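You operate a simulated robot arm through the tools that you are given. There is no shell and no other tool. Be economical: measure what you need, move in short steps, check, and stop when the job is done.

Carry out the task below with a simulated robot arm. There is one attempt and no reset: what you move stays moved.

JOB
Rinse the dregs out of the glass jar and stand it to drain.
Fine: stand it under the tap; turn the heat dial to 30 C and leave it there, then run water in; keep out of water over 50 C; shut the tap; tip the water into the sink; stand the jar on the drainer.

It is judged by the outcome, as a careful person would: the job done as asked, and still so three seconds after it is handed in. It fails if anything else is knocked over, pushed out of place, dropped, spilled or broken.

ROBOT AND FRAMES
A 7-joint arm with a two-finger parallel gripper, fixed in place. Base frame: the origin is at the foot of the arm, x ahead of it, y to its left, z up. Lengths are in m, angles in rad, forces in N, time in s.
With the tool pointing down near the work surface it reaches from about 0.24 to 0.68 m from the base axis. Its first joint turns from -1.152 to 1.152 rad. Payload 2.4 kg.
The TCP is the grasp point between the finger pads, 0.03 m short of the fingertips. In the tool frame z runs along the fingers and y along their closing line. The gripper opens to 0.094 m. The fingers are 0.028 m wide and 0.01 m thick; the gripper's body (0.05 by 0.096 m) begins 0.055 m behind the TCP.
Orientation is told as [roll, pitch, yaw] about the base's x, y, z axes, in that order, counted from this pose: with the fingers straight down and closing along the base's y, the tool's x points along the base's -x, its y along +y and its z along -z.

CONTROLS
- The arm moves only by the tool servo_tool. Its arguments are lists of equal length, an entry for each row: "dr": the turn, a rotation vector about the base's x, y, z in units of 45 degrees (1.0 is 45 degrees), a list of three; "xyz": the shift along the base's x, y, z in units of 100 mm (1.0 is 100 mm), a list of three; "grip": the finger opening in m, from 0 to 0.094. In form: {"dr": [[wx, wy, wz], ...], "xyz": [[tx, ty, tz], ...], "grip": [grip, ...]}. A call has 1 to 8 rows; each row is the pose to reach, as a shift and turn from the pose commanded when the call began. A call with a number of a shift or a turn outside -1 to 1 is refused whole. Each row takes 0.2 s and may step no farther than 0.05 m and 0.15 rad from the row before; otherwise, or with a gripper value out of range, the whole call is refused. A pose out of reach is approached as far as the arm can. The call stops where the force on the tool passes 90 N (or 10 N more than at its start, if that is more) or the arm is blocked; 0.2 s more then pass. The fingers move at their own pace (about 0.153 m/s each) and stop on an object; they squeeze with about 37 N. The grip force told is the motor's: it shows also when the fingers shut on nothing. Time passes only in rows, and 0.2 s behind the last, so rows that repeat a pose let the fingers close. The reply holds the time, the measured pose of the TCP, the force on the tool along the base axes, the opening and the grip force, in the units named above and with some noise, and new pictures: "pictures" is both (left out), scene, wrist or none.
- Cameras (640 x 400 px; columns grow to the right, rows downward): "scene" is fixed at [0.005, 0.4667, 1.4541]; the picture's right is [-0.94, -0.34, 0.00], its down [-0.15, 0.42, -0.89] and it looks along [0.31, -0.84, -0.45] (base axes); focal length 330 px, centre (320, 200). "wrist" rides on the gripper at [0.076, 0.014, -0.103] in the tool frame; the picture's right is [-0.18, 0.98, 0.00], its down [-0.75, -0.14, -0.64] and it looks along [-0.63, -0.12, 0.77] (tool axes); focal length 243 px, centre (320, 200). There is no depth. A picture from a camera that has moved, and an enlarged one, comes with that camera's place and axes in the base frame and with its lens. The place of the scene camera against the robot may be out by one fixed shift of up to 0.018 m in any direction.
- close_up(camera, box): a new picture of the part [left, top, right, bottom] of that camera's present view, enlarged. No time passes.
- close_job(): hands the job in; it is judged then, once.

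Go step by step. Nothing tells you positions but the pictures and the camera data: compare them with the known pose of the tool, close in by small moves and look again before you grip or let go. The budget is 120 turns and 200 pictures, counting those below and the enlarged ones. Unless the task says otherwise, let go and move clear before handing in, and close with one line.

The tools are called after "Call:" as name(argument=value, ...) on one line, values as JSON. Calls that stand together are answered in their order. servo_tool: Moves the arm, as the interface text tells. Its arguments: {"type":"object","properties":{"dr":{"type":"array"},"xyz":{"type":"array"},"grip":{"type":"array"},"pictures":{"type":"string","enum":["both","scene","wrist","none"]}},"required":["dr","xyz","grip"]} The other tools are called the same way: close_up (camera, box) takes an enlarged picture of a part of a camera's view; close_job () hands the job in.

At the start:

```text
t: 0.0
eef_pos: [0.2887, -0.161, 1.1918]
ee_rot: [0.0, 0.001, 0.001]
wrist_force: [0.3, -0.4, 0.4]
opening: 0.0938
finger_force: 0.2
```

scene: 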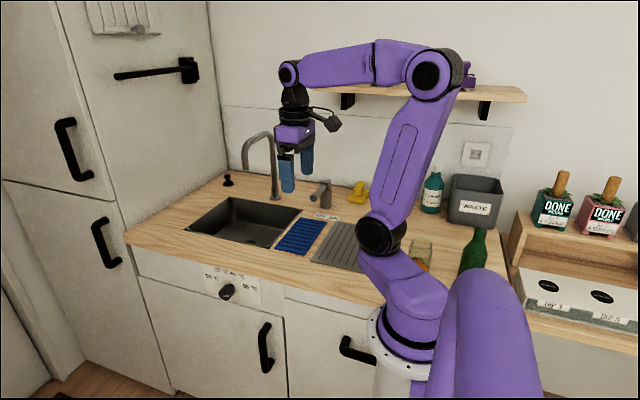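
wrist: 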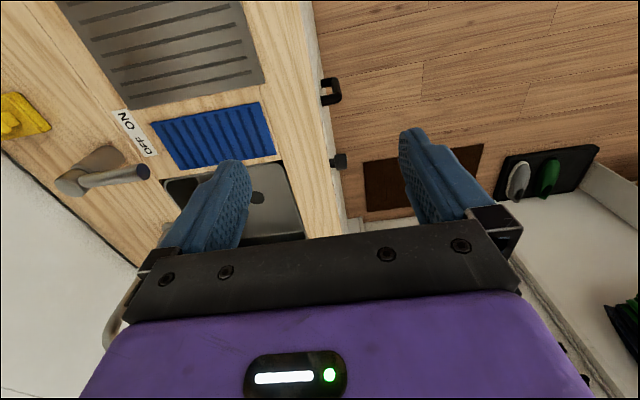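

I see a kitchen counter with the sink, tap, drying mats, a dial on the cabinet front and a jar near the arm's base. First I look closer at the details.

Call:
close_up(camera="scene", box=[180, 120, 380, 245])

Call:
close_up(camera="scene", box=[340, 180, 500, 280])

Call:
close_up(camera="scene", box=[180, 250, 280, 312])

Call:
close_up(camera="wrist", box=[0, 0, 360, 225])

```text
3.20 times, centred on (280, 182) of scene
camera zoom: at [0.005, 0.4667, 1.4541], right [-0.94, -0.34, 0.0], down [-0.15, 0.42, -0.89], along [0.31, -0.84, -0.45], focal length 1055 px, centre (448, 256)
```

zoom: 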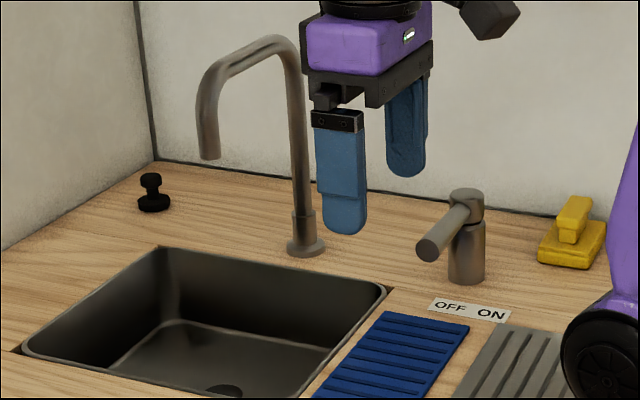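

```text
4.00 times, centred on (420, 230) of scene
camera zoom: at [0.005, 0.4667, 1.4541], right [-0.94, -0.34, 0.0], down [-0.15, 0.42, -0.89], along [0.31, -0.84, -0.45], focal length 1319 px, centre (-80, 80)
```

zoom: 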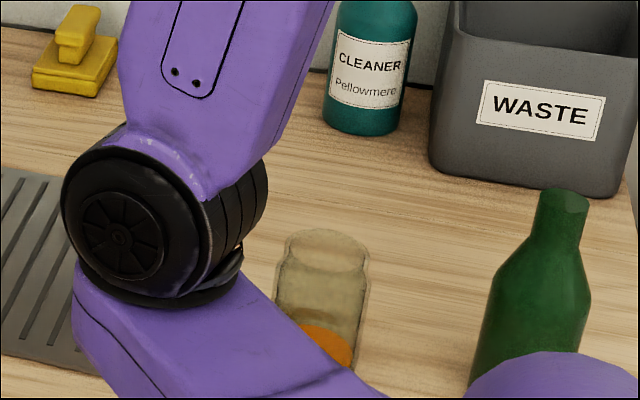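

```text
6.40 times, centred on (230, 281) of scene
camera zoom: at [0.005, 0.4667, 1.4541], right [-0.94, -0.34, 0.0], down [-0.15, 0.42, -0.89], along [0.31, -0.84, -0.45], focal length 2110 px, centre (896, -318)
```

zoom: 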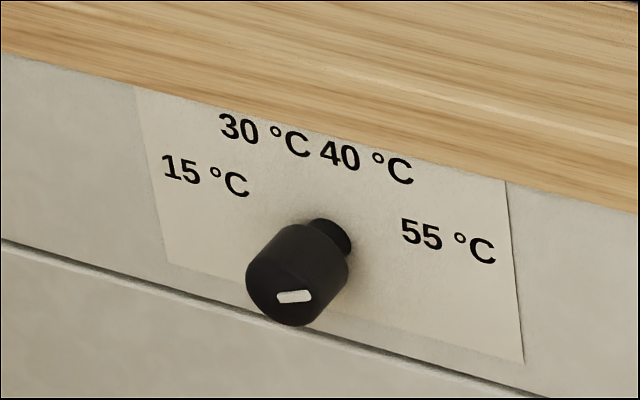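

```text
1.78 times, centred on (180, 112) of wrist
camera zoom: at [0.2129, -0.1477, 1.2962], right [0.18, 0.98, 0.0], down [0.75, -0.14, 0.64], along [0.63, -0.12, -0.77], focal length 431 px, centre (569, 356)
```

zoom: 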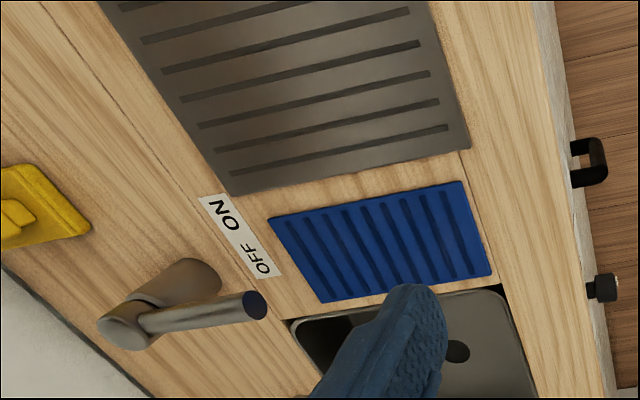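

The jar seems to stand near (0.0, -0.30), the steel drainboard at x 0.1–0.30, the sink from x 0.44, and the dial on the counter's front near (0.55, -0.17, 0.74). I turn the wrist to see the jar better.

Call:
servo_tool(dr=[[0, 0, -0.16], [0, 0, -0.33], [0, 0, -0.5], [0, 0, -0.66], [0, 0, -0.83], [0, 0, -1.0]], xyz=[[0, 0, 0], [0, 0, 0], [-0.1, 0, 0], [-0.2, 0, 0], [-0.3, 0, 0], [-0.4, 0, 0]], grip=[0.094, 0.094, 0.094, 0.094, 0.094, 0.094])

```text
t: 1.4
eef_pos: [0.2492, -0.1602, 1.1926]
ee_rot: [0.0, 0.001, -0.787]
wrist_force: [-0.4, 0.5, 0.1]
opening: 0.0938
finger_force: 0.1
camera wrist: at [0.2049, -0.0981, 1.2962], right [0.83, 0.56, 0.0], down [0.43, -0.63, 0.64], along [0.36, -0.53, -0.77], focal length 243 px, centre (320, 200)
```

scene: 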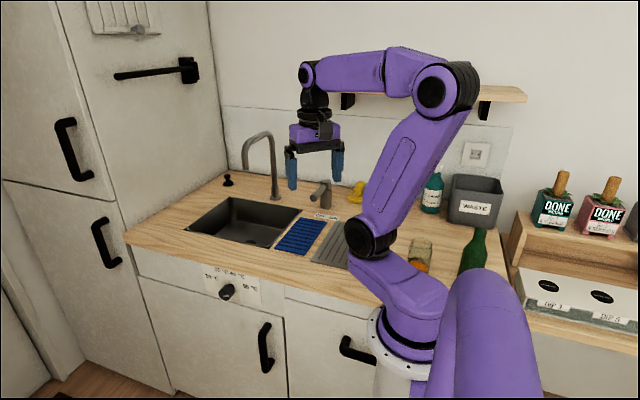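
wrist: 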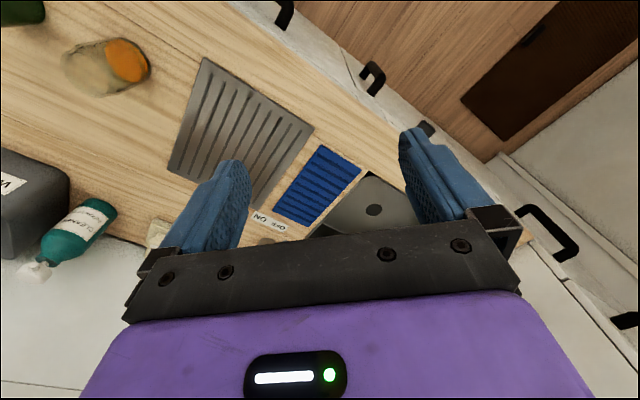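

The jar stands near (0.005, -0.32). I test the wrist's yaw range, because a grip with the camera on the upper side would clear the sink rim and spout.

Call:
servo_tool(dr=[[0, 0, 0.16], [0, 0, 0.33], [0, 0, 0.5], [0, 0, 0.66], [0, 0, 0.83], [0, 0, 1.0]], xyz=[[0, 0, 0], [0, 0, 0], [0, 0, 0], [0, 0, 0], [0, 0, 0], [0.4, 0, 0]], grip=[0.094, 0.094, 0.094, 0.094, 0.094, 0.094], pictures="none")

Call:
servo_tool(dr=[[0, 0, 0.16], [0, 0, 0.33], [0, 0, 0.5], [0, 0, 0.66], [0, 0, 0.83], [0, 0, 1.0]], xyz=[[0, 0, 0], [0, 0, 0], [0, 0, 0], [0, 0, 0], [0, 0, 0], [0, 0, 0]], grip=[0.094, 0.094, 0.094, 0.094, 0.094, 0.094], pictures="none")

Call:
servo_tool(dr=[[0, 0, 0.16], [0, 0, 0.33], [0, 0, 0.5], [0, 0, 0.66], [0, 0, 0.83], [0, 0, 1.0]], xyz=[[0, 0, 0], [0, 0, 0], [0, 0, 0], [0, 0, 0], [0, 0, 0], [0, 0, 0]], grip=[0.094, 0.094, 0.094, 0.094, 0.094, 0.094])

```text
t: 2.8
eef_pos: [0.2901, -0.1596, 1.1918]
ee_rot: [-0.001, 0.001, 0.002]
wrist_force: [-0.1, -0.1, 0.2]
opening: 0.094
finger_force: 0.0
```

```text
t: 4.2
eef_pos: [0.2893, -0.1604, 1.1926]
ee_rot: [0.002, -0.001, 0.788]
wrist_force: [0.3, -0.1, 0.8]
opening: 0.094
finger_force: 0.2
```

```text
t: 5.6
eef_pos: [0.2898, -0.1605, 1.1918]
ee_rot: [0.001, 0.001, 1.575]
wrist_force: [0.4, 0.7, 0.3]
opening: 0.0939
finger_force: 0.1
camera wrist: at [0.275, -0.2382, 1.2963], right [-0.98, 0.18, 0.0], down [0.14, 0.75, 0.64], along [0.12, 0.63, -0.77], focal length 243 px, centre (320, 200)
```

scene: 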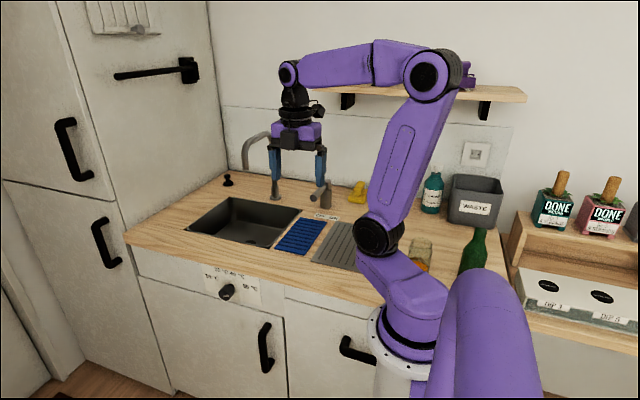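
wrist: 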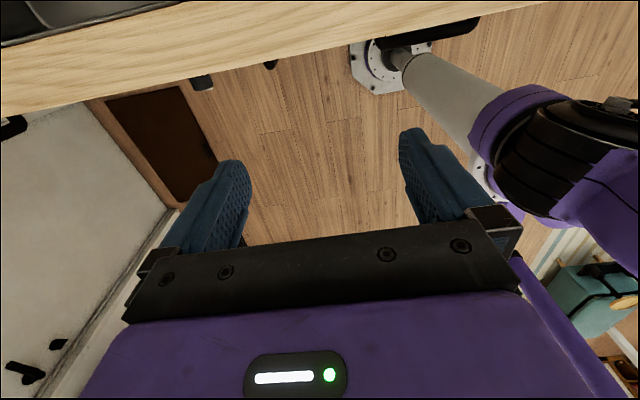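

Yaw +90° works. At the jar I will use a smaller yaw with a tilt and come in from the +x side; I return the yaw and move nearer, still high.

Call:
servo_tool(dr=[[0, 0, -0.16], [0, 0, -0.33], [0, 0, -0.5], [0, 0, -0.66], [0, 0, -0.83], [0, 0, -1.0]], xyz=[[0, 0, 0], [0, 0, 0], [0, -0.3, 0], [-0.2, -0.6, 0], [-0.5, -0.9, 0], [-0.8, -1.0, 0]], grip=[0.094, 0.094, 0.094, 0.094, 0.094, 0.094], pictures="none")

Call:
servo_tool(dr=[[0, 0, -0.16], [0, 0, -0.33], [0, 0, -0.5]], xyz=[[0, 0, 0], [-0.2, -0.2, 0], [-0.5, -0.4, 0]], grip=[0.094, 0.094, 0.094])

```text
t: 7.0
eef_pos: [0.2092, -0.2606, 1.1932]
ee_rot: [-0.002, -0.001, 0.784]
wrist_force: [0.5, 0.6, 0.4]
opening: 0.0942
finger_force: 0.1
```

```text
t: 7.8
eef_pos: [0.1597, -0.3027, 1.1911]
ee_rot: [0.0, 0.0, 0.389]
wrist_force: [0.4, 0.2, 0.6]
opening: 0.0939
finger_force: 0.0
camera wrist: at [0.0837, -0.319, 1.2955], right [-0.2, 0.98, 0.0], down [0.75, 0.16, 0.64], along [0.63, 0.13, -0.77], focal length 243 px, centre (320, 200)
```

scene: 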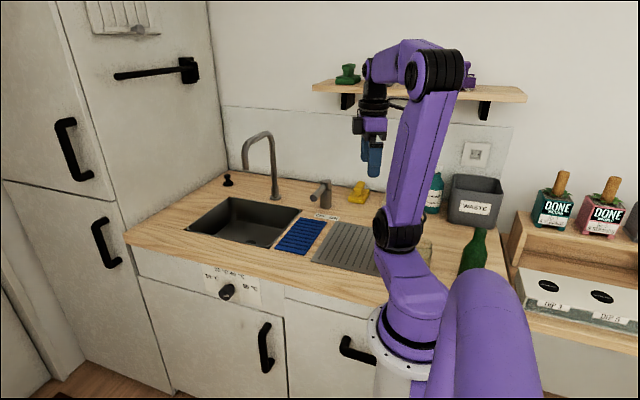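
wrist: 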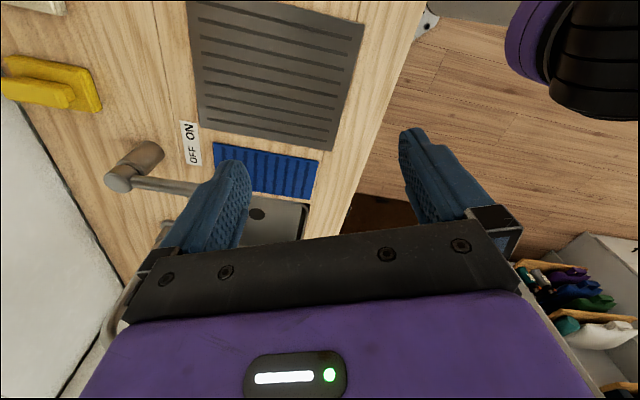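

Reach is good here. Now I tilt 40° so the fingers point toward -x, with the camera on the upper side.

Call:
servo_tool(dr=[[-0.068, 0.165, 0], [-0.136, 0.33, 0], [-0.204, 0.495, 0], [-0.272, 0.66, 0], [-0.34, 0.824, 0]], xyz=[[0, 0, 0], [0, 0, -0.1], [0, 0, -0.2], [0, 0, -0.3], [0, -0.1, -0.4]], grip=[0.094, 0.094, 0.094, 0.094, 0.094])

```text
t: 9.0
eef_pos: [0.1587, -0.3117, 1.1531]
ee_rot: [0.001, 0.702, 0.392]
wrist_force: [0.2, -1.1, 0.5]
opening: 0.0939
finger_force: 0.0
camera wrist: at [0.1612, -0.2967, 1.2821], right [-0.25, 0.96, -0.12], down [0.97, 0.25, 0.0], along [0.03, -0.11, -0.99], focal length 243 px, centre (320, 200)
```

scene: 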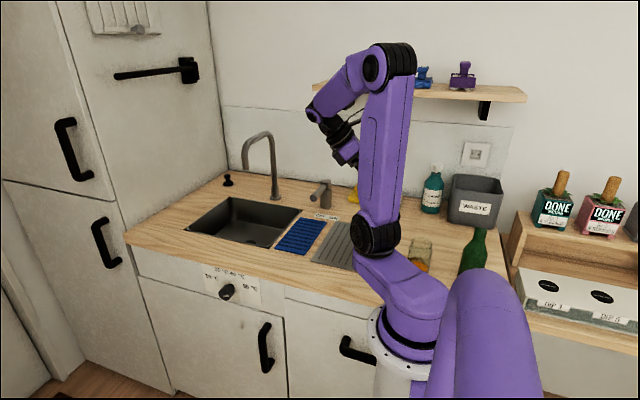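
wrist: 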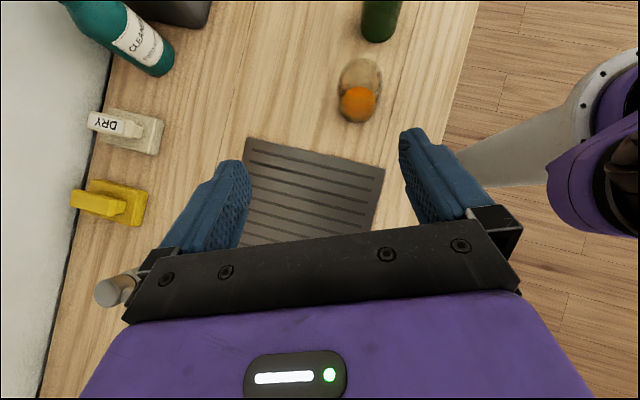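

The jar is in view below. I take an enlarged picture to measure it.

Call:
close_up(camera="wrist", box=[310, 30, 422, 100])

Call:
close_up(camera="wrist", box=[320, 45, 416, 130])

Call:
close_up(camera="scene", box=[390, 215, 510, 290])

```text
5.71 times, centred on (366, 65) of wrist
camera zoom: at [0.1612, -0.2967, 1.2821], right [-0.25, 0.96, -0.12], down [0.97, 0.25, 0.0], along [0.03, -0.11, -0.99], focal length 1386 px, centre (57, 971)
```

zoom: 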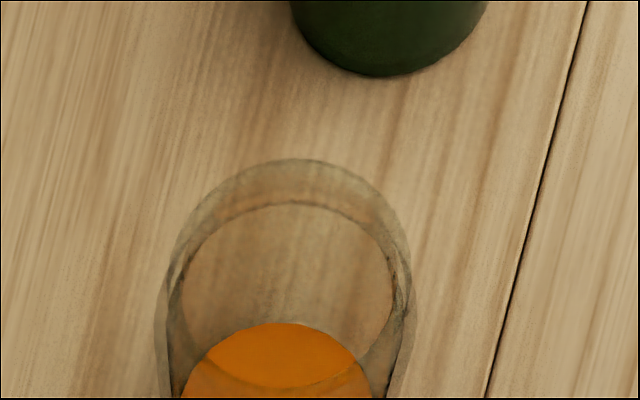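

```text
4.71 times, centred on (368, 88) of wrist
camera zoom: at [0.1612, -0.2967, 1.2821], right [-0.25, 0.96, -0.12], down [0.97, 0.25, 0.0], along [0.03, -0.11, -0.99], focal length 1142 px, centre (94, 729)
```

zoom: 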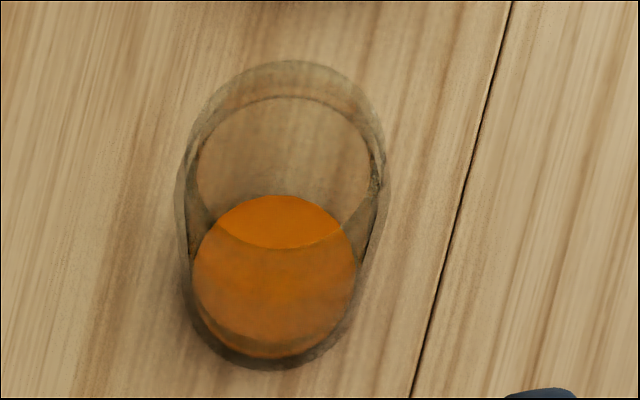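

```text
5.33 times, centred on (450, 252) of scene
camera zoom: at [0.005, 0.4667, 1.4541], right [-0.94, -0.34, 0.0], down [-0.15, 0.42, -0.89], along [0.31, -0.84, -0.45], focal length 1758 px, centre (-373, -80)
```

zoom: 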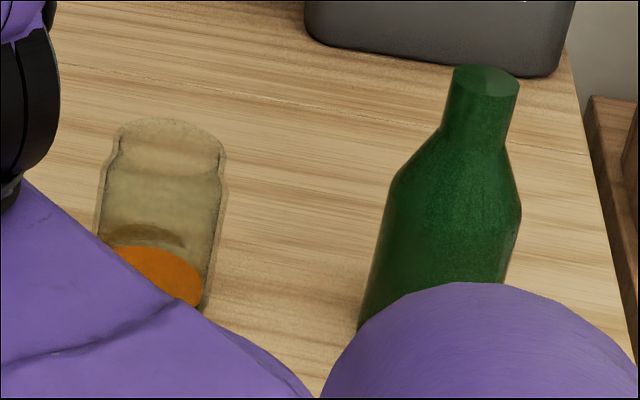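

The jar is about 0.066 m wide and 0.08 m tall, at (0.005, -0.32). I go to a pre-grasp point back along the tool axis.

Call:
servo_tool(dr=[[0, 0, 0], [0, 0, 0], [0, 0, 0], [0, 0, 0]], xyz=[[-0.18, 0.06, -0.29], [-0.36, 0.13, -0.58], [-0.53, 0.2, -0.87], [-0.7, 0.26, -1.0]], grip=[0.094, 0.094, 0.094, 0.094])

```text
t: 10.0
eef_pos: [0.0995, -0.2912, 1.0566]
ee_rot: [-0.002, 0.699, 0.393]
wrist_force: [0.3, 0.7, 0.1]
opening: 0.094
finger_force: 0.0
out of reach, approached as far as the arm can: row 4
camera wrist: at [0.1003, -0.2747, 1.1852], right [-0.25, 0.96, -0.12], down [0.97, 0.25, 0.01], along [0.04, -0.11, -0.99], focal length 243 px, centre (320, 200)
```

scene: 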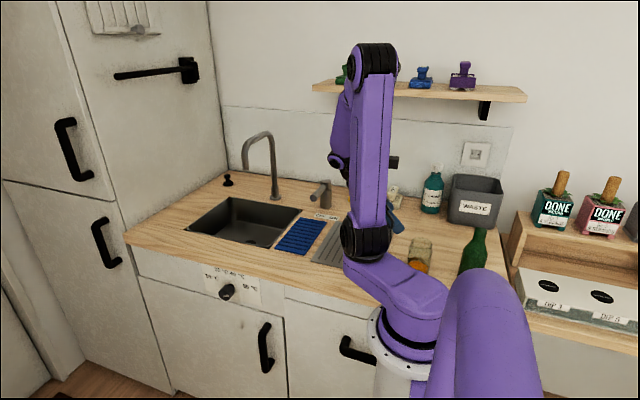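
wrist: 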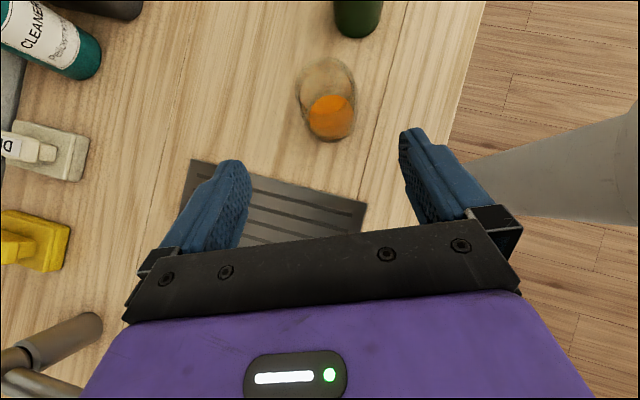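

Reach is limited close to the base. I try another orientation: less yaw, more tilt, and a little lower.

Call:
servo_tool(dr=[[0, 0, -0.16], [0, 0, -0.33], [0, 0, -0.5]], xyz=[[0.1, -0.1, 0], [0.1, -0.2, 0], [0.1, -0.3, 0]], grip=[0.094, 0.094, 0.094], pictures="none")

Call:
servo_tool(dr=[[0, 0, 0], [0, 0.15, 0], [0, 0.25, 0]], xyz=[[0, 0, -0.2], [0, 0, -0.4], [-0.1, 0, -0.5]], grip=[0.094, 0.094, 0.094])

```text
t: 10.8
eef_pos: [0.1088, -0.3188, 1.0577]
ee_rot: [-0.001, 0.701, -0.002]
wrist_force: [0.6, 0.0, -0.2]
opening: 0.0939
finger_force: 0.0
```

```text
t: 11.6
eef_pos: [0.0976, -0.3196, 1.0061]
ee_rot: [0.0, 0.896, 0.001]
wrist_force: [0.1, 0.5, 0.2]
opening: 0.0939
finger_force: 0.1
camera wrist: at [0.1308, -0.3064, 1.1316], right [0.12, 0.98, -0.14], down [0.97, -0.14, -0.19], along [-0.21, -0.12, -0.97], focal length 243 px, centre (320, 200)
```

scene: 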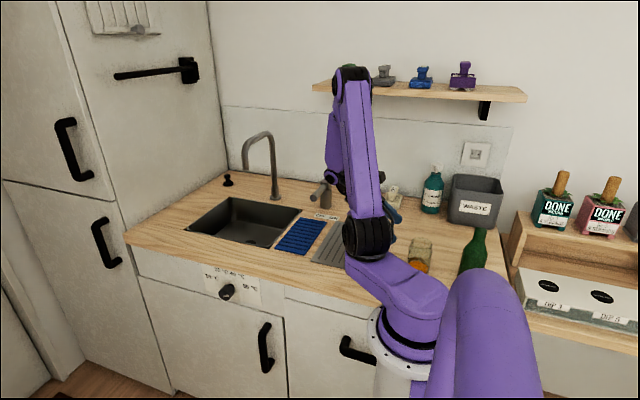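
wrist: 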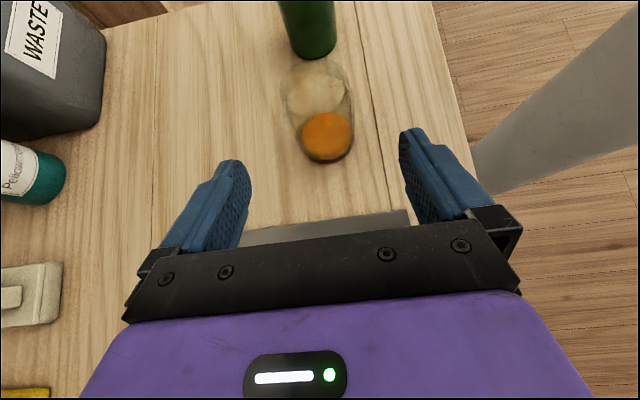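

This pose is reached and lined up with the jar. I approach along the tool axis halfway, then check.

Call:
servo_tool(dr=[[0, 0, 0], [0, 0, 0], [0, 0, 0]], xyz=[[-0.15, 0, -0.12], [-0.3, 0, -0.25], [-0.45, -0.01, -0.38]], grip=[0.094, 0.094, 0.094], pictures="wrist")

```text
t: 12.4
eef_pos: [0.0532, -0.3192, 0.968]
ee_rot: [-0.003, 0.898, -0.001]
wrist_force: [0.5, -0.6, 1.0]
opening: 0.0937
finger_force: 0.2
camera wrist: at [0.0856, -0.3057, 1.0927], right [0.12, 0.98, -0.14], down [0.97, -0.14, -0.19], along [-0.21, -0.12, -0.97], focal length 243 px, centre (320, 200)
```

wrist: 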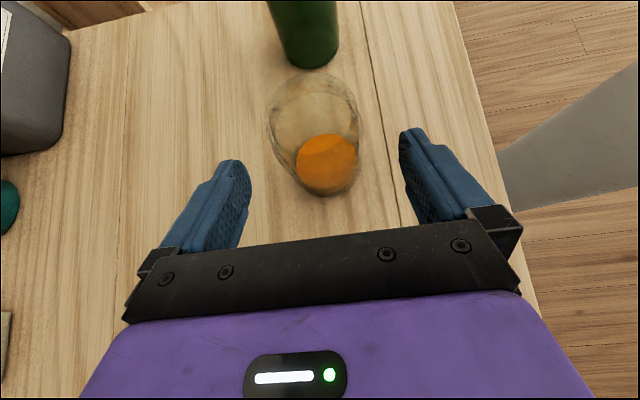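

Still lined up. I finish the approach.

Call:
servo_tool(dr=[[0, 0, 0], [0, 0, 0], [0, 0, 0]], xyz=[[-0.15, 0, -0.12], [-0.3, -0.01, -0.25], [-0.46, -0.01, -0.38]], grip=[0.094, 0.094, 0.094])

```text
t: 13.2
eef_pos: [0.0064, -0.3223, 0.9301]
ee_rot: [0.001, 0.898, 0.0]
wrist_force: [-0.1, -1.0, 0.6]
opening: 0.094
finger_force: 0.0
camera wrist: at [0.0382, -0.3081, 1.0549], right [0.12, 0.98, -0.14], down [0.97, -0.14, -0.19], along [-0.2, -0.12, -0.97], focal length 243 px, centre (320, 200)
```

scene: 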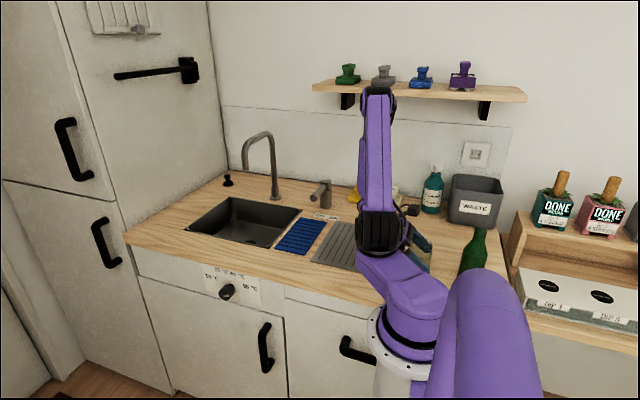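
wrist: 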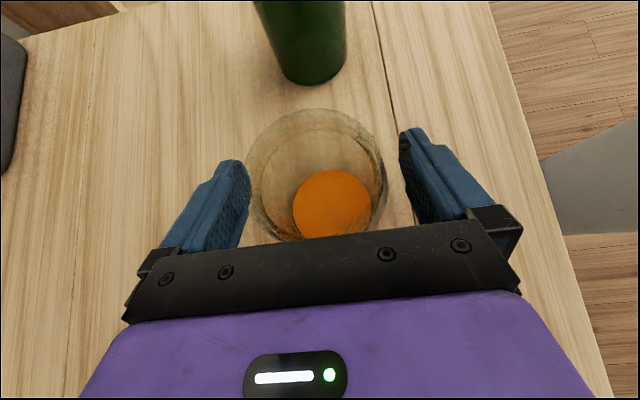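

The jar is between the fingers, slightly to the -y side. I shift 3 mm and close.

Call:
servo_tool(dr=[[0, 0, 0], [0, 0, 0], [0, 0, 0], [0, 0, 0]], xyz=[[0, -0.03, 0], [0, -0.03, 0], [0, -0.03, 0], [0, -0.03, 0]], grip=[0.094, 0.06, 0.05, 0.05], pictures="wrist")

```text
t: 14.2
eef_pos: [0.0065, -0.3243, 0.9303]
ee_rot: [0.0, 0.898, 0.0]
wrist_force: [-0.8, -0.6, 1.6]
opening: 0.0659
finger_force: 36.6
camera wrist: at [0.0389, -0.3106, 1.0552], right [0.12, 0.98, -0.14], down [0.97, -0.14, -0.19], along [-0.2, -0.12, -0.97], focal length 243 px, centre (320, 200)
```

wrist: 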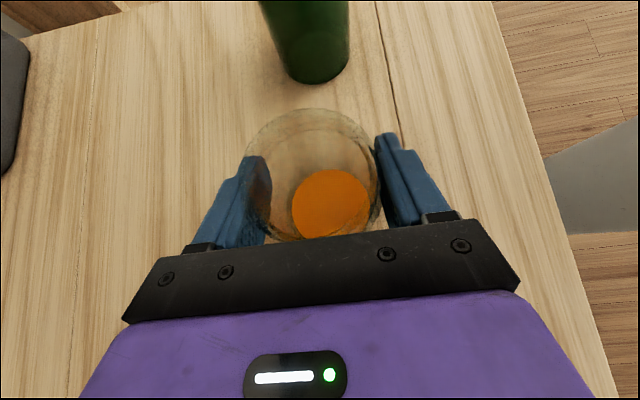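

The jar is held (0.066 m). The 51° tilt is too flat for the sink, so I lift it and set it on the drainer to regrip it more steeply.

Call:
servo_tool(dr=[[0, 0, 0], [0, 0, 0], [0, 0, 0], [0, 0, 0], [0, 0, 0], [0, 0, 0]], xyz=[[0, 0, 0.15], [0, 0, 0.4], [0, 0, 0.7], [0.3, -0.1, 0.8], [0.6, -0.2, 0.8], [1.0, -0.3, 0.8]], grip=[0.05, 0.05, 0.05, 0.05, 0.05, 0.05])

```text
t: 15.6
eef_pos: [0.1042, -0.3558, 1.008]
ee_rot: [0.003, 0.897, 0.002]
wrist_force: [0.2, -0.4, -1.2]
opening: 0.0502
finger_force: 0.1
camera wrist: at [0.1366, -0.3413, 1.1335], right [0.12, 0.98, -0.14], down [0.97, -0.14, -0.19], along [-0.21, -0.12, -0.97], focal length 243 px, centre (320, 200)
```

scene: 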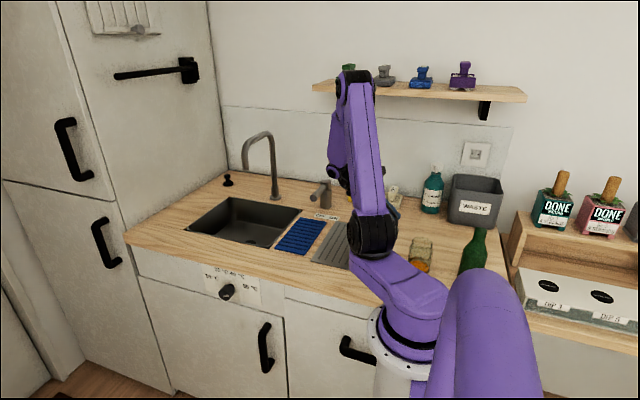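
wrist: 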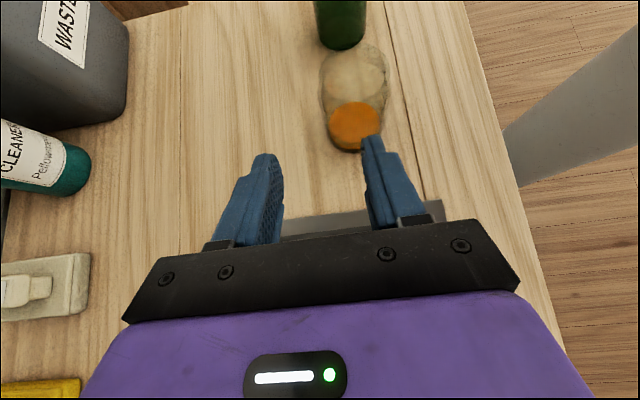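

The jar slipped out as I lifted; it still stands upright in place at (0.008, -0.324). I retry lower on its body; first I look closely at it.

Call:
servo_tool(dr=[[0, 0, 0], [0, 0, 0], [0, 0, 0]], xyz=[[0, 0.16, 0], [0, 0.31, 0], [-0.1, 0.31, -0.21]], grip=[0.094, 0.094, 0.094], pictures="none")

Call:
close_up(camera="wrist", box=[260, 30, 420, 170])

Call:
close_up(camera="scene", box=[395, 225, 450, 285])

```text
t: 16.4
eef_pos: [0.096, -0.3213, 0.9888]
ee_rot: [0.003, 0.897, 0.0]
wrist_force: [0.1, -0.7, -0.7]
opening: 0.0942
finger_force: 0.1
```

```text
2.86 times, centred on (340, 100) of wrist
camera zoom: at [0.1281, -0.3088, 1.1135], right [0.12, 0.98, -0.14], down [0.97, -0.14, -0.19], along [-0.2, -0.12, -0.97], focal length 693 px, centre (263, 486)
```

zoom: 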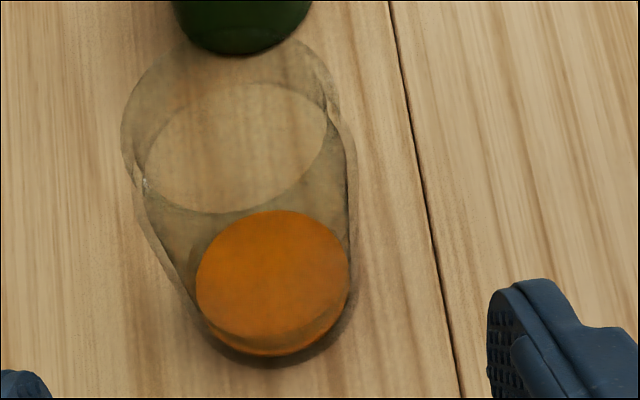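

```text
6.67 times, centred on (422, 255) of scene
camera zoom: at [0.005, 0.4667, 1.4541], right [-0.94, -0.34, 0.0], down [-0.15, 0.42, -0.89], along [0.31, -0.84, -0.45], focal length 2198 px, centre (-363, -167)
```

zoom: 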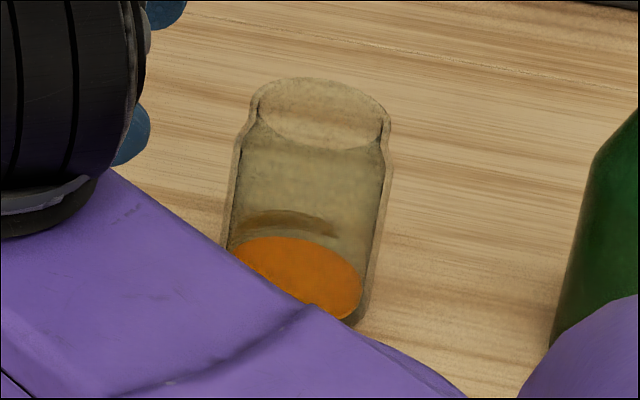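

The jar is unharmed. I approach again, about 12 mm lower than before.

Call:
servo_tool(dr=[[0, 0, 0], [0, 0, 0], [0, 0, 0], [0, 0, 0], [0, 0, 0]], xyz=[[-0.2, -0.01, -0.16], [-0.4, -0.02, -0.32], [-0.6, -0.03, -0.48], [-0.8, -0.03, -0.63], [-0.9, -0.03, -0.71]], grip=[0.094, 0.094, 0.094, 0.094, 0.094], pictures="wrist")

Call:
servo_tool(dr=[[0, 0, 0], [0, 0, 0], [0, 0, 0], [0, 0, 0]], xyz=[[0, 0, 0], [0, 0, 0], [0, 0, 0], [0, 0, 0]], grip=[0.06, 0.0, 0.0, 0.0], pictures="none")

Call:
servo_tool(dr=[[0, 0, 0], [0, 0, 0], [0, 0, 0]], xyz=[[0, 0, 0.03], [0, 0, 0.06], [0, 0, 0.1]], grip=[0.0, 0.0, 0.0], pictures="wrist")

```text
t: 17.6
eef_pos: [0.0061, -0.3266, 0.9181]
ee_rot: [0.0, 0.897, -0.001]
wrist_force: [0.6, 0.4, -1.0]
opening: 0.0939
finger_force: 0.0
camera wrist: at [0.039, -0.3137, 1.0434], right [0.12, 0.98, -0.14], down [0.97, -0.14, -0.19], along [-0.2, -0.12, -0.97], focal length 243 px, centre (320, 200)
```

wrist: 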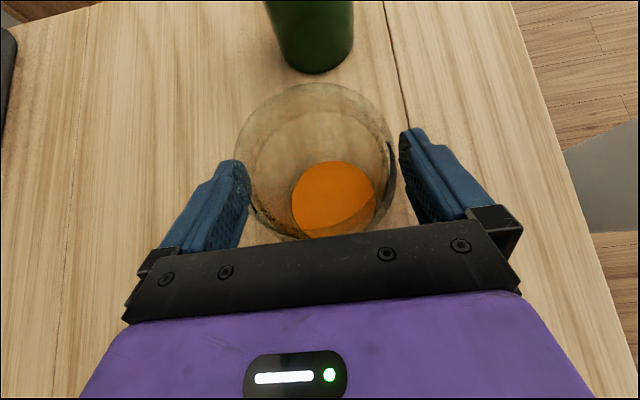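

```text
t: 18.6
eef_pos: [0.0064, -0.3268, 0.9191]
ee_rot: [0.002, 0.896, 0.001]
wrist_force: [-0.5, -0.5, -0.5]
opening: 0.0657
finger_force: 37.0
```

```text
t: 19.4
eef_pos: [0.0064, -0.3268, 0.9286]
ee_rot: [0.002, 0.897, -0.001]
wrist_force: [-0.7, 0.0, -1.0]
opening: 0.0655
finger_force: 36.7
camera wrist: at [0.0385, -0.3127, 1.0529], right [0.12, 0.98, -0.14], down [0.97, -0.14, -0.19], along [-0.2, -0.12, -0.97], focal length 243 px, centre (320, 200)
```

wrist: 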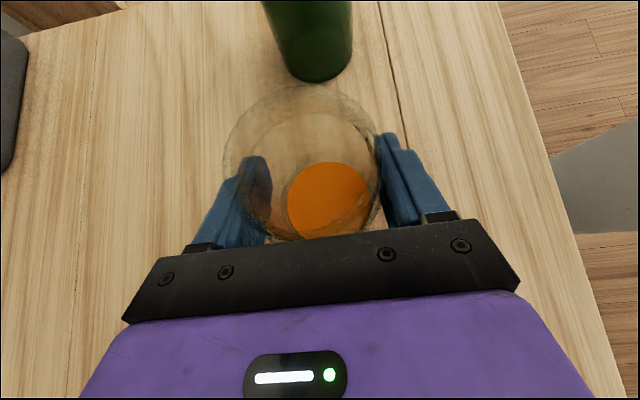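

The jar seems to move with the fingers. I lift further, slowly.

Call:
servo_tool(dr=[[0, 0, 0], [0, 0, 0], [0, 0, 0], [0, 0, 0]], xyz=[[0, 0, 0.05], [0, 0, 0.1], [0, 0, 0.18], [0, 0, 0.26]], grip=[0.0, 0.0, 0.0, 0.0])

```text
t: 20.4
eef_pos: [0.0072, -0.3256, 0.9539]
ee_rot: [0.002, 0.896, 0.003]
wrist_force: [0.1, 0.0, -1.5]
opening: 0.0654
finger_force: 37.2
camera wrist: at [0.039, -0.3123, 1.0792], right [0.11, 0.98, -0.14], down [0.97, -0.14, -0.19], along [-0.21, -0.12, -0.97], focal length 243 px, centre (320, 200)
```

scene: 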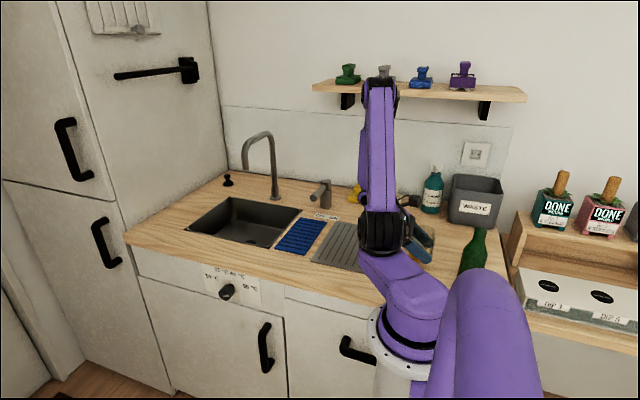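
wrist: 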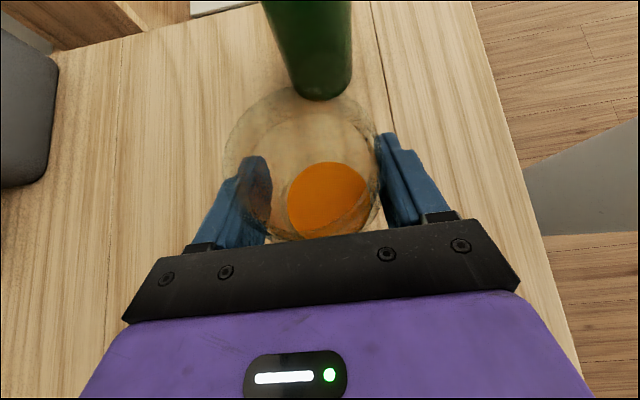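

The jar is lifted and steady in the grip. I move it over the drainer at gentle speed.

Call:
servo_tool(dr=[[0, 0, 0], [0, 0, 0], [0, 0, 0], [0, 0, 0], [0, 0, 0], [0, 0, 0], [0, 0, 0]], xyz=[[0.1, -0.05, 0.1], [0.2, -0.1, 0.2], [0.35, -0.15, 0.25], [0.5, -0.2, 0.25], [0.65, -0.3, 0.25], [0.8, -0.4, 0.25], [1.0, -0.45, 0.25]], grip=[0.0, 0.0, 0.0, 0.0, 0.0, 0.0, 0.0], pictures="wrist")

Call:
servo_tool(dr=[[0, 0, 0], [0, 0, 0], [0, 0, 0], [0, 0, 0], [0, 0, 0], [0, 0, 0], [0, 0, 0]], xyz=[[0.15, 0, 0], [0.3, 0, 0], [0.45, 0, 0], [0.6, 0, 0], [0.75, 0, 0], [0.9, 0, 0], [1.0, 0, 0]], grip=[0.0, 0.0, 0.0, 0.0, 0.0, 0.0, 0.0])

```text
t: 22.0
eef_pos: [0.1054, -0.3714, 0.9787]
ee_rot: [0.001, 0.896, 0.003]
wrist_force: [-0.7, 1.4, -2.7]
opening: 0.0657
finger_force: 37.0
camera wrist: at [0.139, -0.3585, 1.1036], right [0.12, 0.98, -0.14], down [0.97, -0.14, -0.19], along [-0.21, -0.12, -0.97], focal length 243 px, centre (320, 200)
```

wrist: 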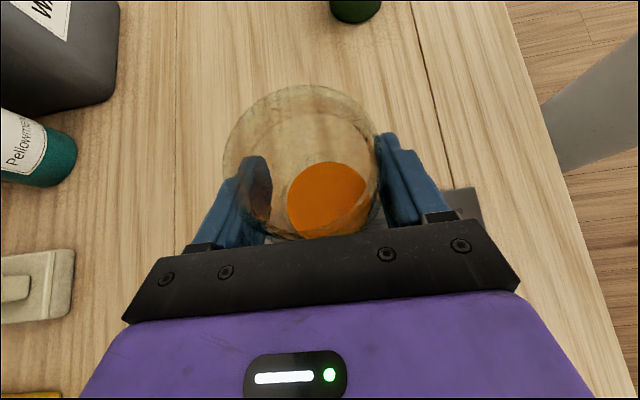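

```text
t: 23.6
eef_pos: [0.2061, -0.3706, 0.9796]
ee_rot: [0.003, 0.895, 0.002]
wrist_force: [0.5, 0.0, -1.7]
opening: 0.0655
finger_force: 36.9
camera wrist: at [0.2391, -0.3576, 1.1049], right [0.11, 0.98, -0.14], down [0.97, -0.14, -0.19], along [-0.21, -0.12, -0.97], focal length 243 px, centre (320, 200)
```

scene: 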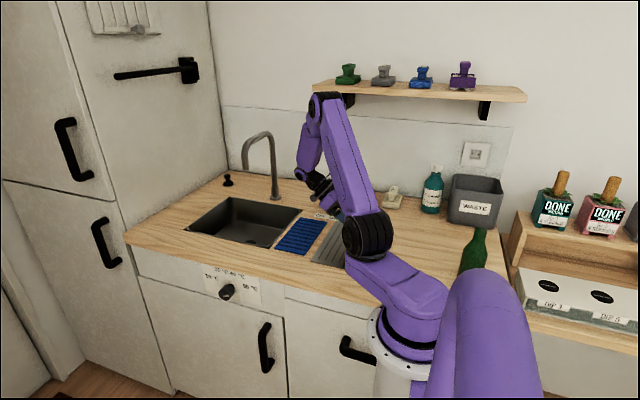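
wrist: 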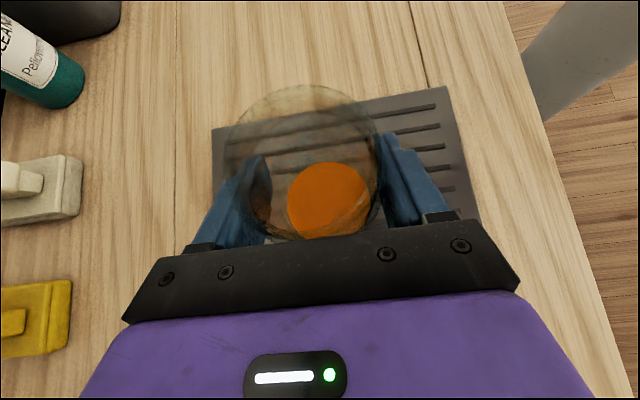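

Over the drainer's centre. I lower until contact.

Call:
servo_tool(dr=[[0, 0, 0], [0, 0, 0], [0, 0, 0], [0, 0, 0]], xyz=[[0, 0, -0.15], [0, 0, -0.3], [0, 0, -0.42], [0, 0, -0.5]], grip=[0.0, 0.0, 0.0, 0.0], pictures="none")

Call:
servo_tool(dr=[[0, 0, 0], [0, 0, 0]], xyz=[[0, 0, -0.02], [0, 0, -0.04]], grip=[0.0, 0.0], pictures="wrist")

```text
t: 24.6
eef_pos: [0.2071, -0.3725, 0.9294]
ee_rot: [0.0, 0.897, 0.0]
wrist_force: [-0.2, 0.3, -2.4]
opening: 0.0656
finger_force: 36.9
```

```text
t: 25.2
eef_pos: [0.2059, -0.3712, 0.9256]
ee_rot: [0.003, 0.897, 0.002]
wrist_force: [0.1, -0.3, -3.0]
opening: 0.0656
finger_force: 36.9
camera wrist: at [0.2388, -0.3579, 1.0502], right [0.12, 0.98, -0.14], down [0.97, -0.14, -0.19], along [-0.2, -0.12, -0.97], focal length 243 px, centre (320, 200)
```

wrist: 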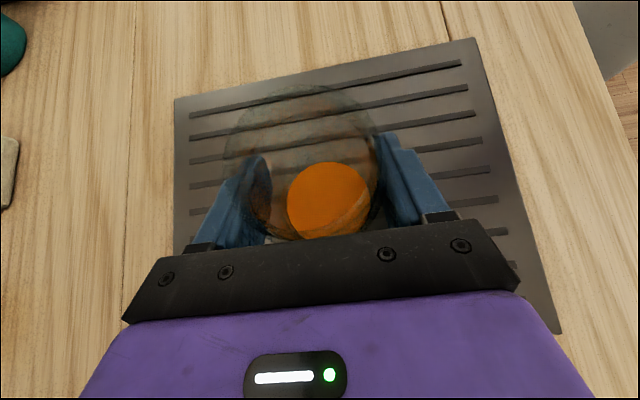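

Call:
servo_tool(dr=[[0, 0, 0], [0, 0, 0]], xyz=[[0, 0, -0.01], [0, 0, -0.025]], grip=[0.0, 0.0], pictures="none")

Call:
servo_tool(dr=[[0, 0, 0], [0, 0, 0]], xyz=[[0, 0, -0.01], [0, 0, -0.02]], grip=[0.0, 0.0], pictures="none")

```text
t: 25.8
eef_pos: [0.2072, -0.3699, 0.9232]
ee_rot: [-0.001, 0.899, -0.003]
wrist_force: [1.7, 2.8, 13.4]
opening: 0.0653
finger_force: 36.9
```

```text
t: 26.4
eef_pos: [0.2064, -0.3701, 0.9222]
ee_rot: [0.001, 0.899, -0.002]
wrist_force: [2.2, 3.0, 28.3]
opening: 0.0658
finger_force: 37.4
```

Contact is made. I ease up 2 mm, open, and back off along the tool axis.

Call:
servo_tool(dr=[[0, 0, 0], [0, 0, 0], [0, 0, 0], [0, 0, 0]], xyz=[[0, 0, 0.02], [0, 0, 0.02], [0, 0, 0.02], [0, 0, 0.02]], grip=[0.0, 0.08, 0.094, 0.094], pictures="none")

Call:
servo_tool(dr=[[0, 0, 0], [0, 0, 0], [0, 0, 0], [0, 0, 0], [0, 0, 0]], xyz=[[0.16, 0, 0.12], [0.32, 0, 0.25], [0.48, 0, 0.38], [0.64, 0, 0.51], [0.8, 0, 0.64]], grip=[0.094, 0.094, 0.094, 0.094, 0.094])

```text
t: 27.4
eef_pos: [0.2066, -0.3707, 0.9225]
ee_rot: [0.001, 0.897, 0.002]
wrist_force: [0.3, -0.3, -0.2]
opening: 0.0941
finger_force: 0.1
```

```text
t: 28.6
eef_pos: [0.2887, -0.3717, 0.986]
ee_rot: [0.003, 0.897, 0.002]
wrist_force: [-0.3, -0.2, 0.6]
opening: 0.0942
finger_force: 0.0
camera wrist: at [0.3201, -0.3579, 1.1115], right [0.12, 0.98, -0.14], down [0.97, -0.14, -0.19], along [-0.21, -0.12, -0.97], focal length 243 px, centre (320, 200)
```

scene: 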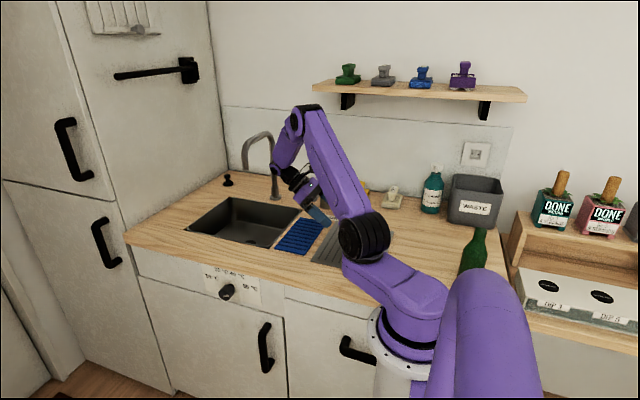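
wrist: 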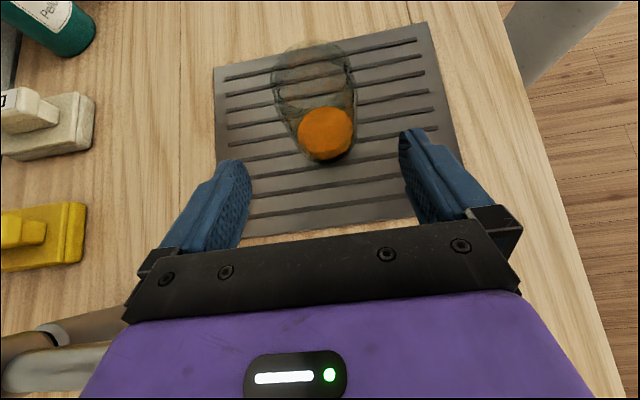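

The jar stands on the drainer at (0.205, -0.373). I straighten the tool to a 30° tilt and yaw 45° for the regrip.

Call:
servo_tool(dr=[[0, -0.16, 0], [0, -0.32, 0], [0, -0.48, 0]], xyz=[[0, 0, 0.3], [0, 0, 0.5], [0, 0, 0.7]], grip=[0.094, 0.094, 0.094], pictures="none")

Call:
servo_tool(dr=[[0, 0, 0.16], [0, 0, 0.33], [0, 0, 0.5], [0, 0, 0.66], [0, 0, 0.83], [0, 0, 1.0], [0, 0, 1.0]], xyz=[[0, 0.1, 0], [-0.1, 0.2, 0], [-0.2, 0.3, 0], [-0.3, 0.38, 0], [-0.4, 0.38, 0], [-0.45, 0.38, -0.2], [-0.45, 0.38, -0.36]], grip=[0.094, 0.094, 0.094, 0.094, 0.094, 0.094, 0.094])

```text
t: 29.4
eef_pos: [0.2868, -0.3712, 1.0553]
ee_rot: [0.002, 0.519, 0.002]
wrist_force: [-0.9, -0.5, 0.1]
opening: 0.0942
finger_force: 0.0
```

```text
t: 31.0
eef_pos: [0.2393, -0.3321, 1.0214]
ee_rot: [0.002, 0.519, 0.788]
wrist_force: [0.1, 0.2, 0.5]
opening: 0.0937
finger_force: 0.1
camera wrist: at [0.2185, -0.3345, 1.149], right [-0.58, 0.81, -0.09], down [0.79, 0.59, 0.18], along [0.2, 0.04, -0.98], focal length 243 px, centre (320, 200)
```

scene: 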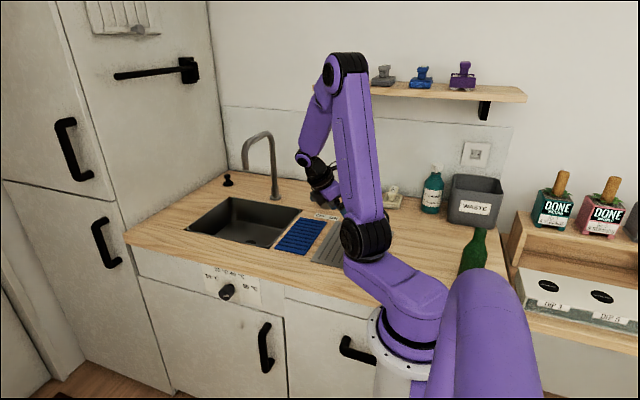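
wrist: 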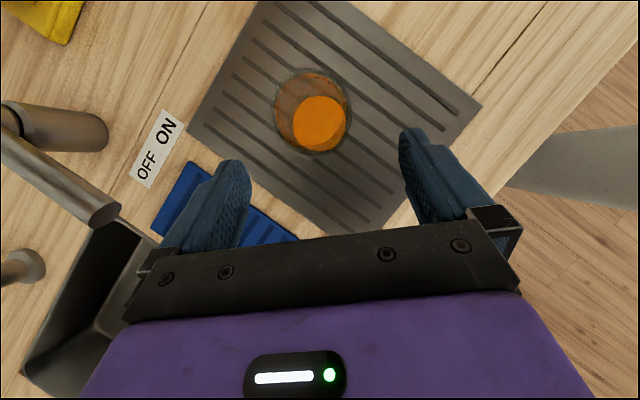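

Lined up. I descend along the axis and grip.

Call:
servo_tool(dr=[[0, 0, 0], [0, 0, 0], [0, 0, 0], [0, 0, 0], [0, 0, 0]], xyz=[[-0.07, -0.08, -0.2], [-0.14, -0.16, -0.4], [-0.21, -0.24, -0.6], [-0.28, -0.33, -0.8], [-0.34, -0.4, -0.95]], grip=[0.094, 0.094, 0.094, 0.094, 0.094], pictures="wrist")

```text
t: 32.2
eef_pos: [0.2081, -0.374, 0.9254]
ee_rot: [0.0, 0.52, 0.785]
wrist_force: [0.4, 2.4, 12.7]
opening: 0.0939
finger_force: 0.1
camera wrist: at [0.1863, -0.3751, 1.0544], right [-0.58, 0.81, -0.09], down [0.79, 0.59, 0.18], along [0.2, 0.03, -0.98], focal length 243 px, centre (320, 200)
```

wrist: 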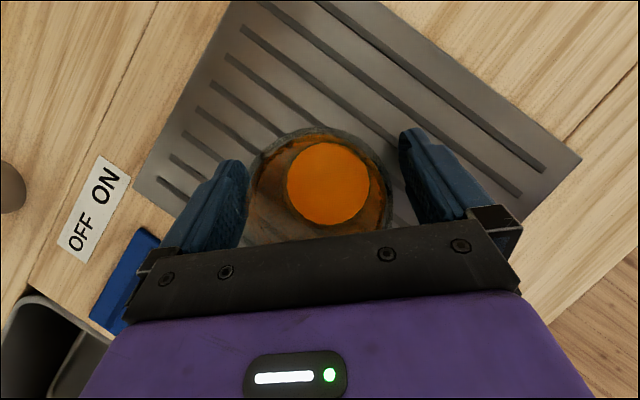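

There is a light push on the palm from the rim, so I back off 8 mm and then close.

Call:
servo_tool(dr=[[0, 0, 0], [0, 0, 0], [0, 0, 0], [0, 0, 0], [0, 0, 0]], xyz=[[0, 0, 0.08], [0, 0, 0.08], [0, 0, 0.08], [0, 0, 0.08], [0, 0, 0.08]], grip=[0.094, 0.06, 0.0, 0.0, 0.0], pictures="none")

Call:
servo_tool(dr=[[0, 0, 0], [0, 0, 0], [0, 0, 0], [0, 0, 0]], xyz=[[0, 0, 0.04], [0, 0, 0.08], [0, 0, 0.14], [0, 0, 0.2]], grip=[0.0, 0.0, 0.0, 0.0], pictures="wrist")

```text
t: 33.4
eef_pos: [0.2074, -0.3742, 0.9328]
ee_rot: [-0.001, 0.52, 0.784]
wrist_force: [1.0, -0.1, 4.0]
opening: 0.0627
finger_force: 37.2
```

```text
t: 34.4
eef_pos: [0.2073, -0.3726, 0.9526]
ee_rot: [0.002, 0.518, 0.787]
wrist_force: [-1.3, -0.7, -1.9]
opening: 0.0627
finger_force: 36.9
camera wrist: at [0.1865, -0.3744, 1.0814], right [-0.58, 0.81, -0.09], down [0.79, 0.59, 0.18], along [0.2, 0.04, -0.98], focal length 243 px, centre (320, 200)
```

wrist: 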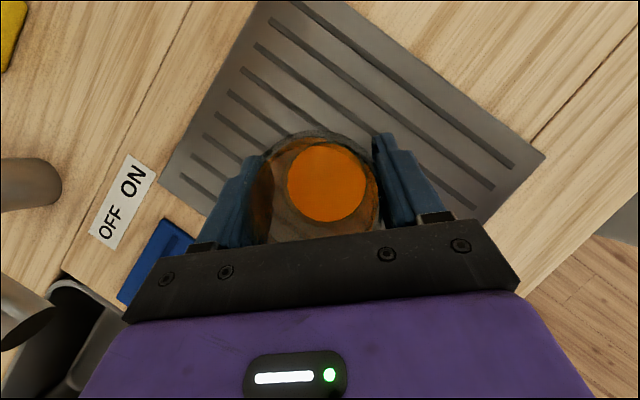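

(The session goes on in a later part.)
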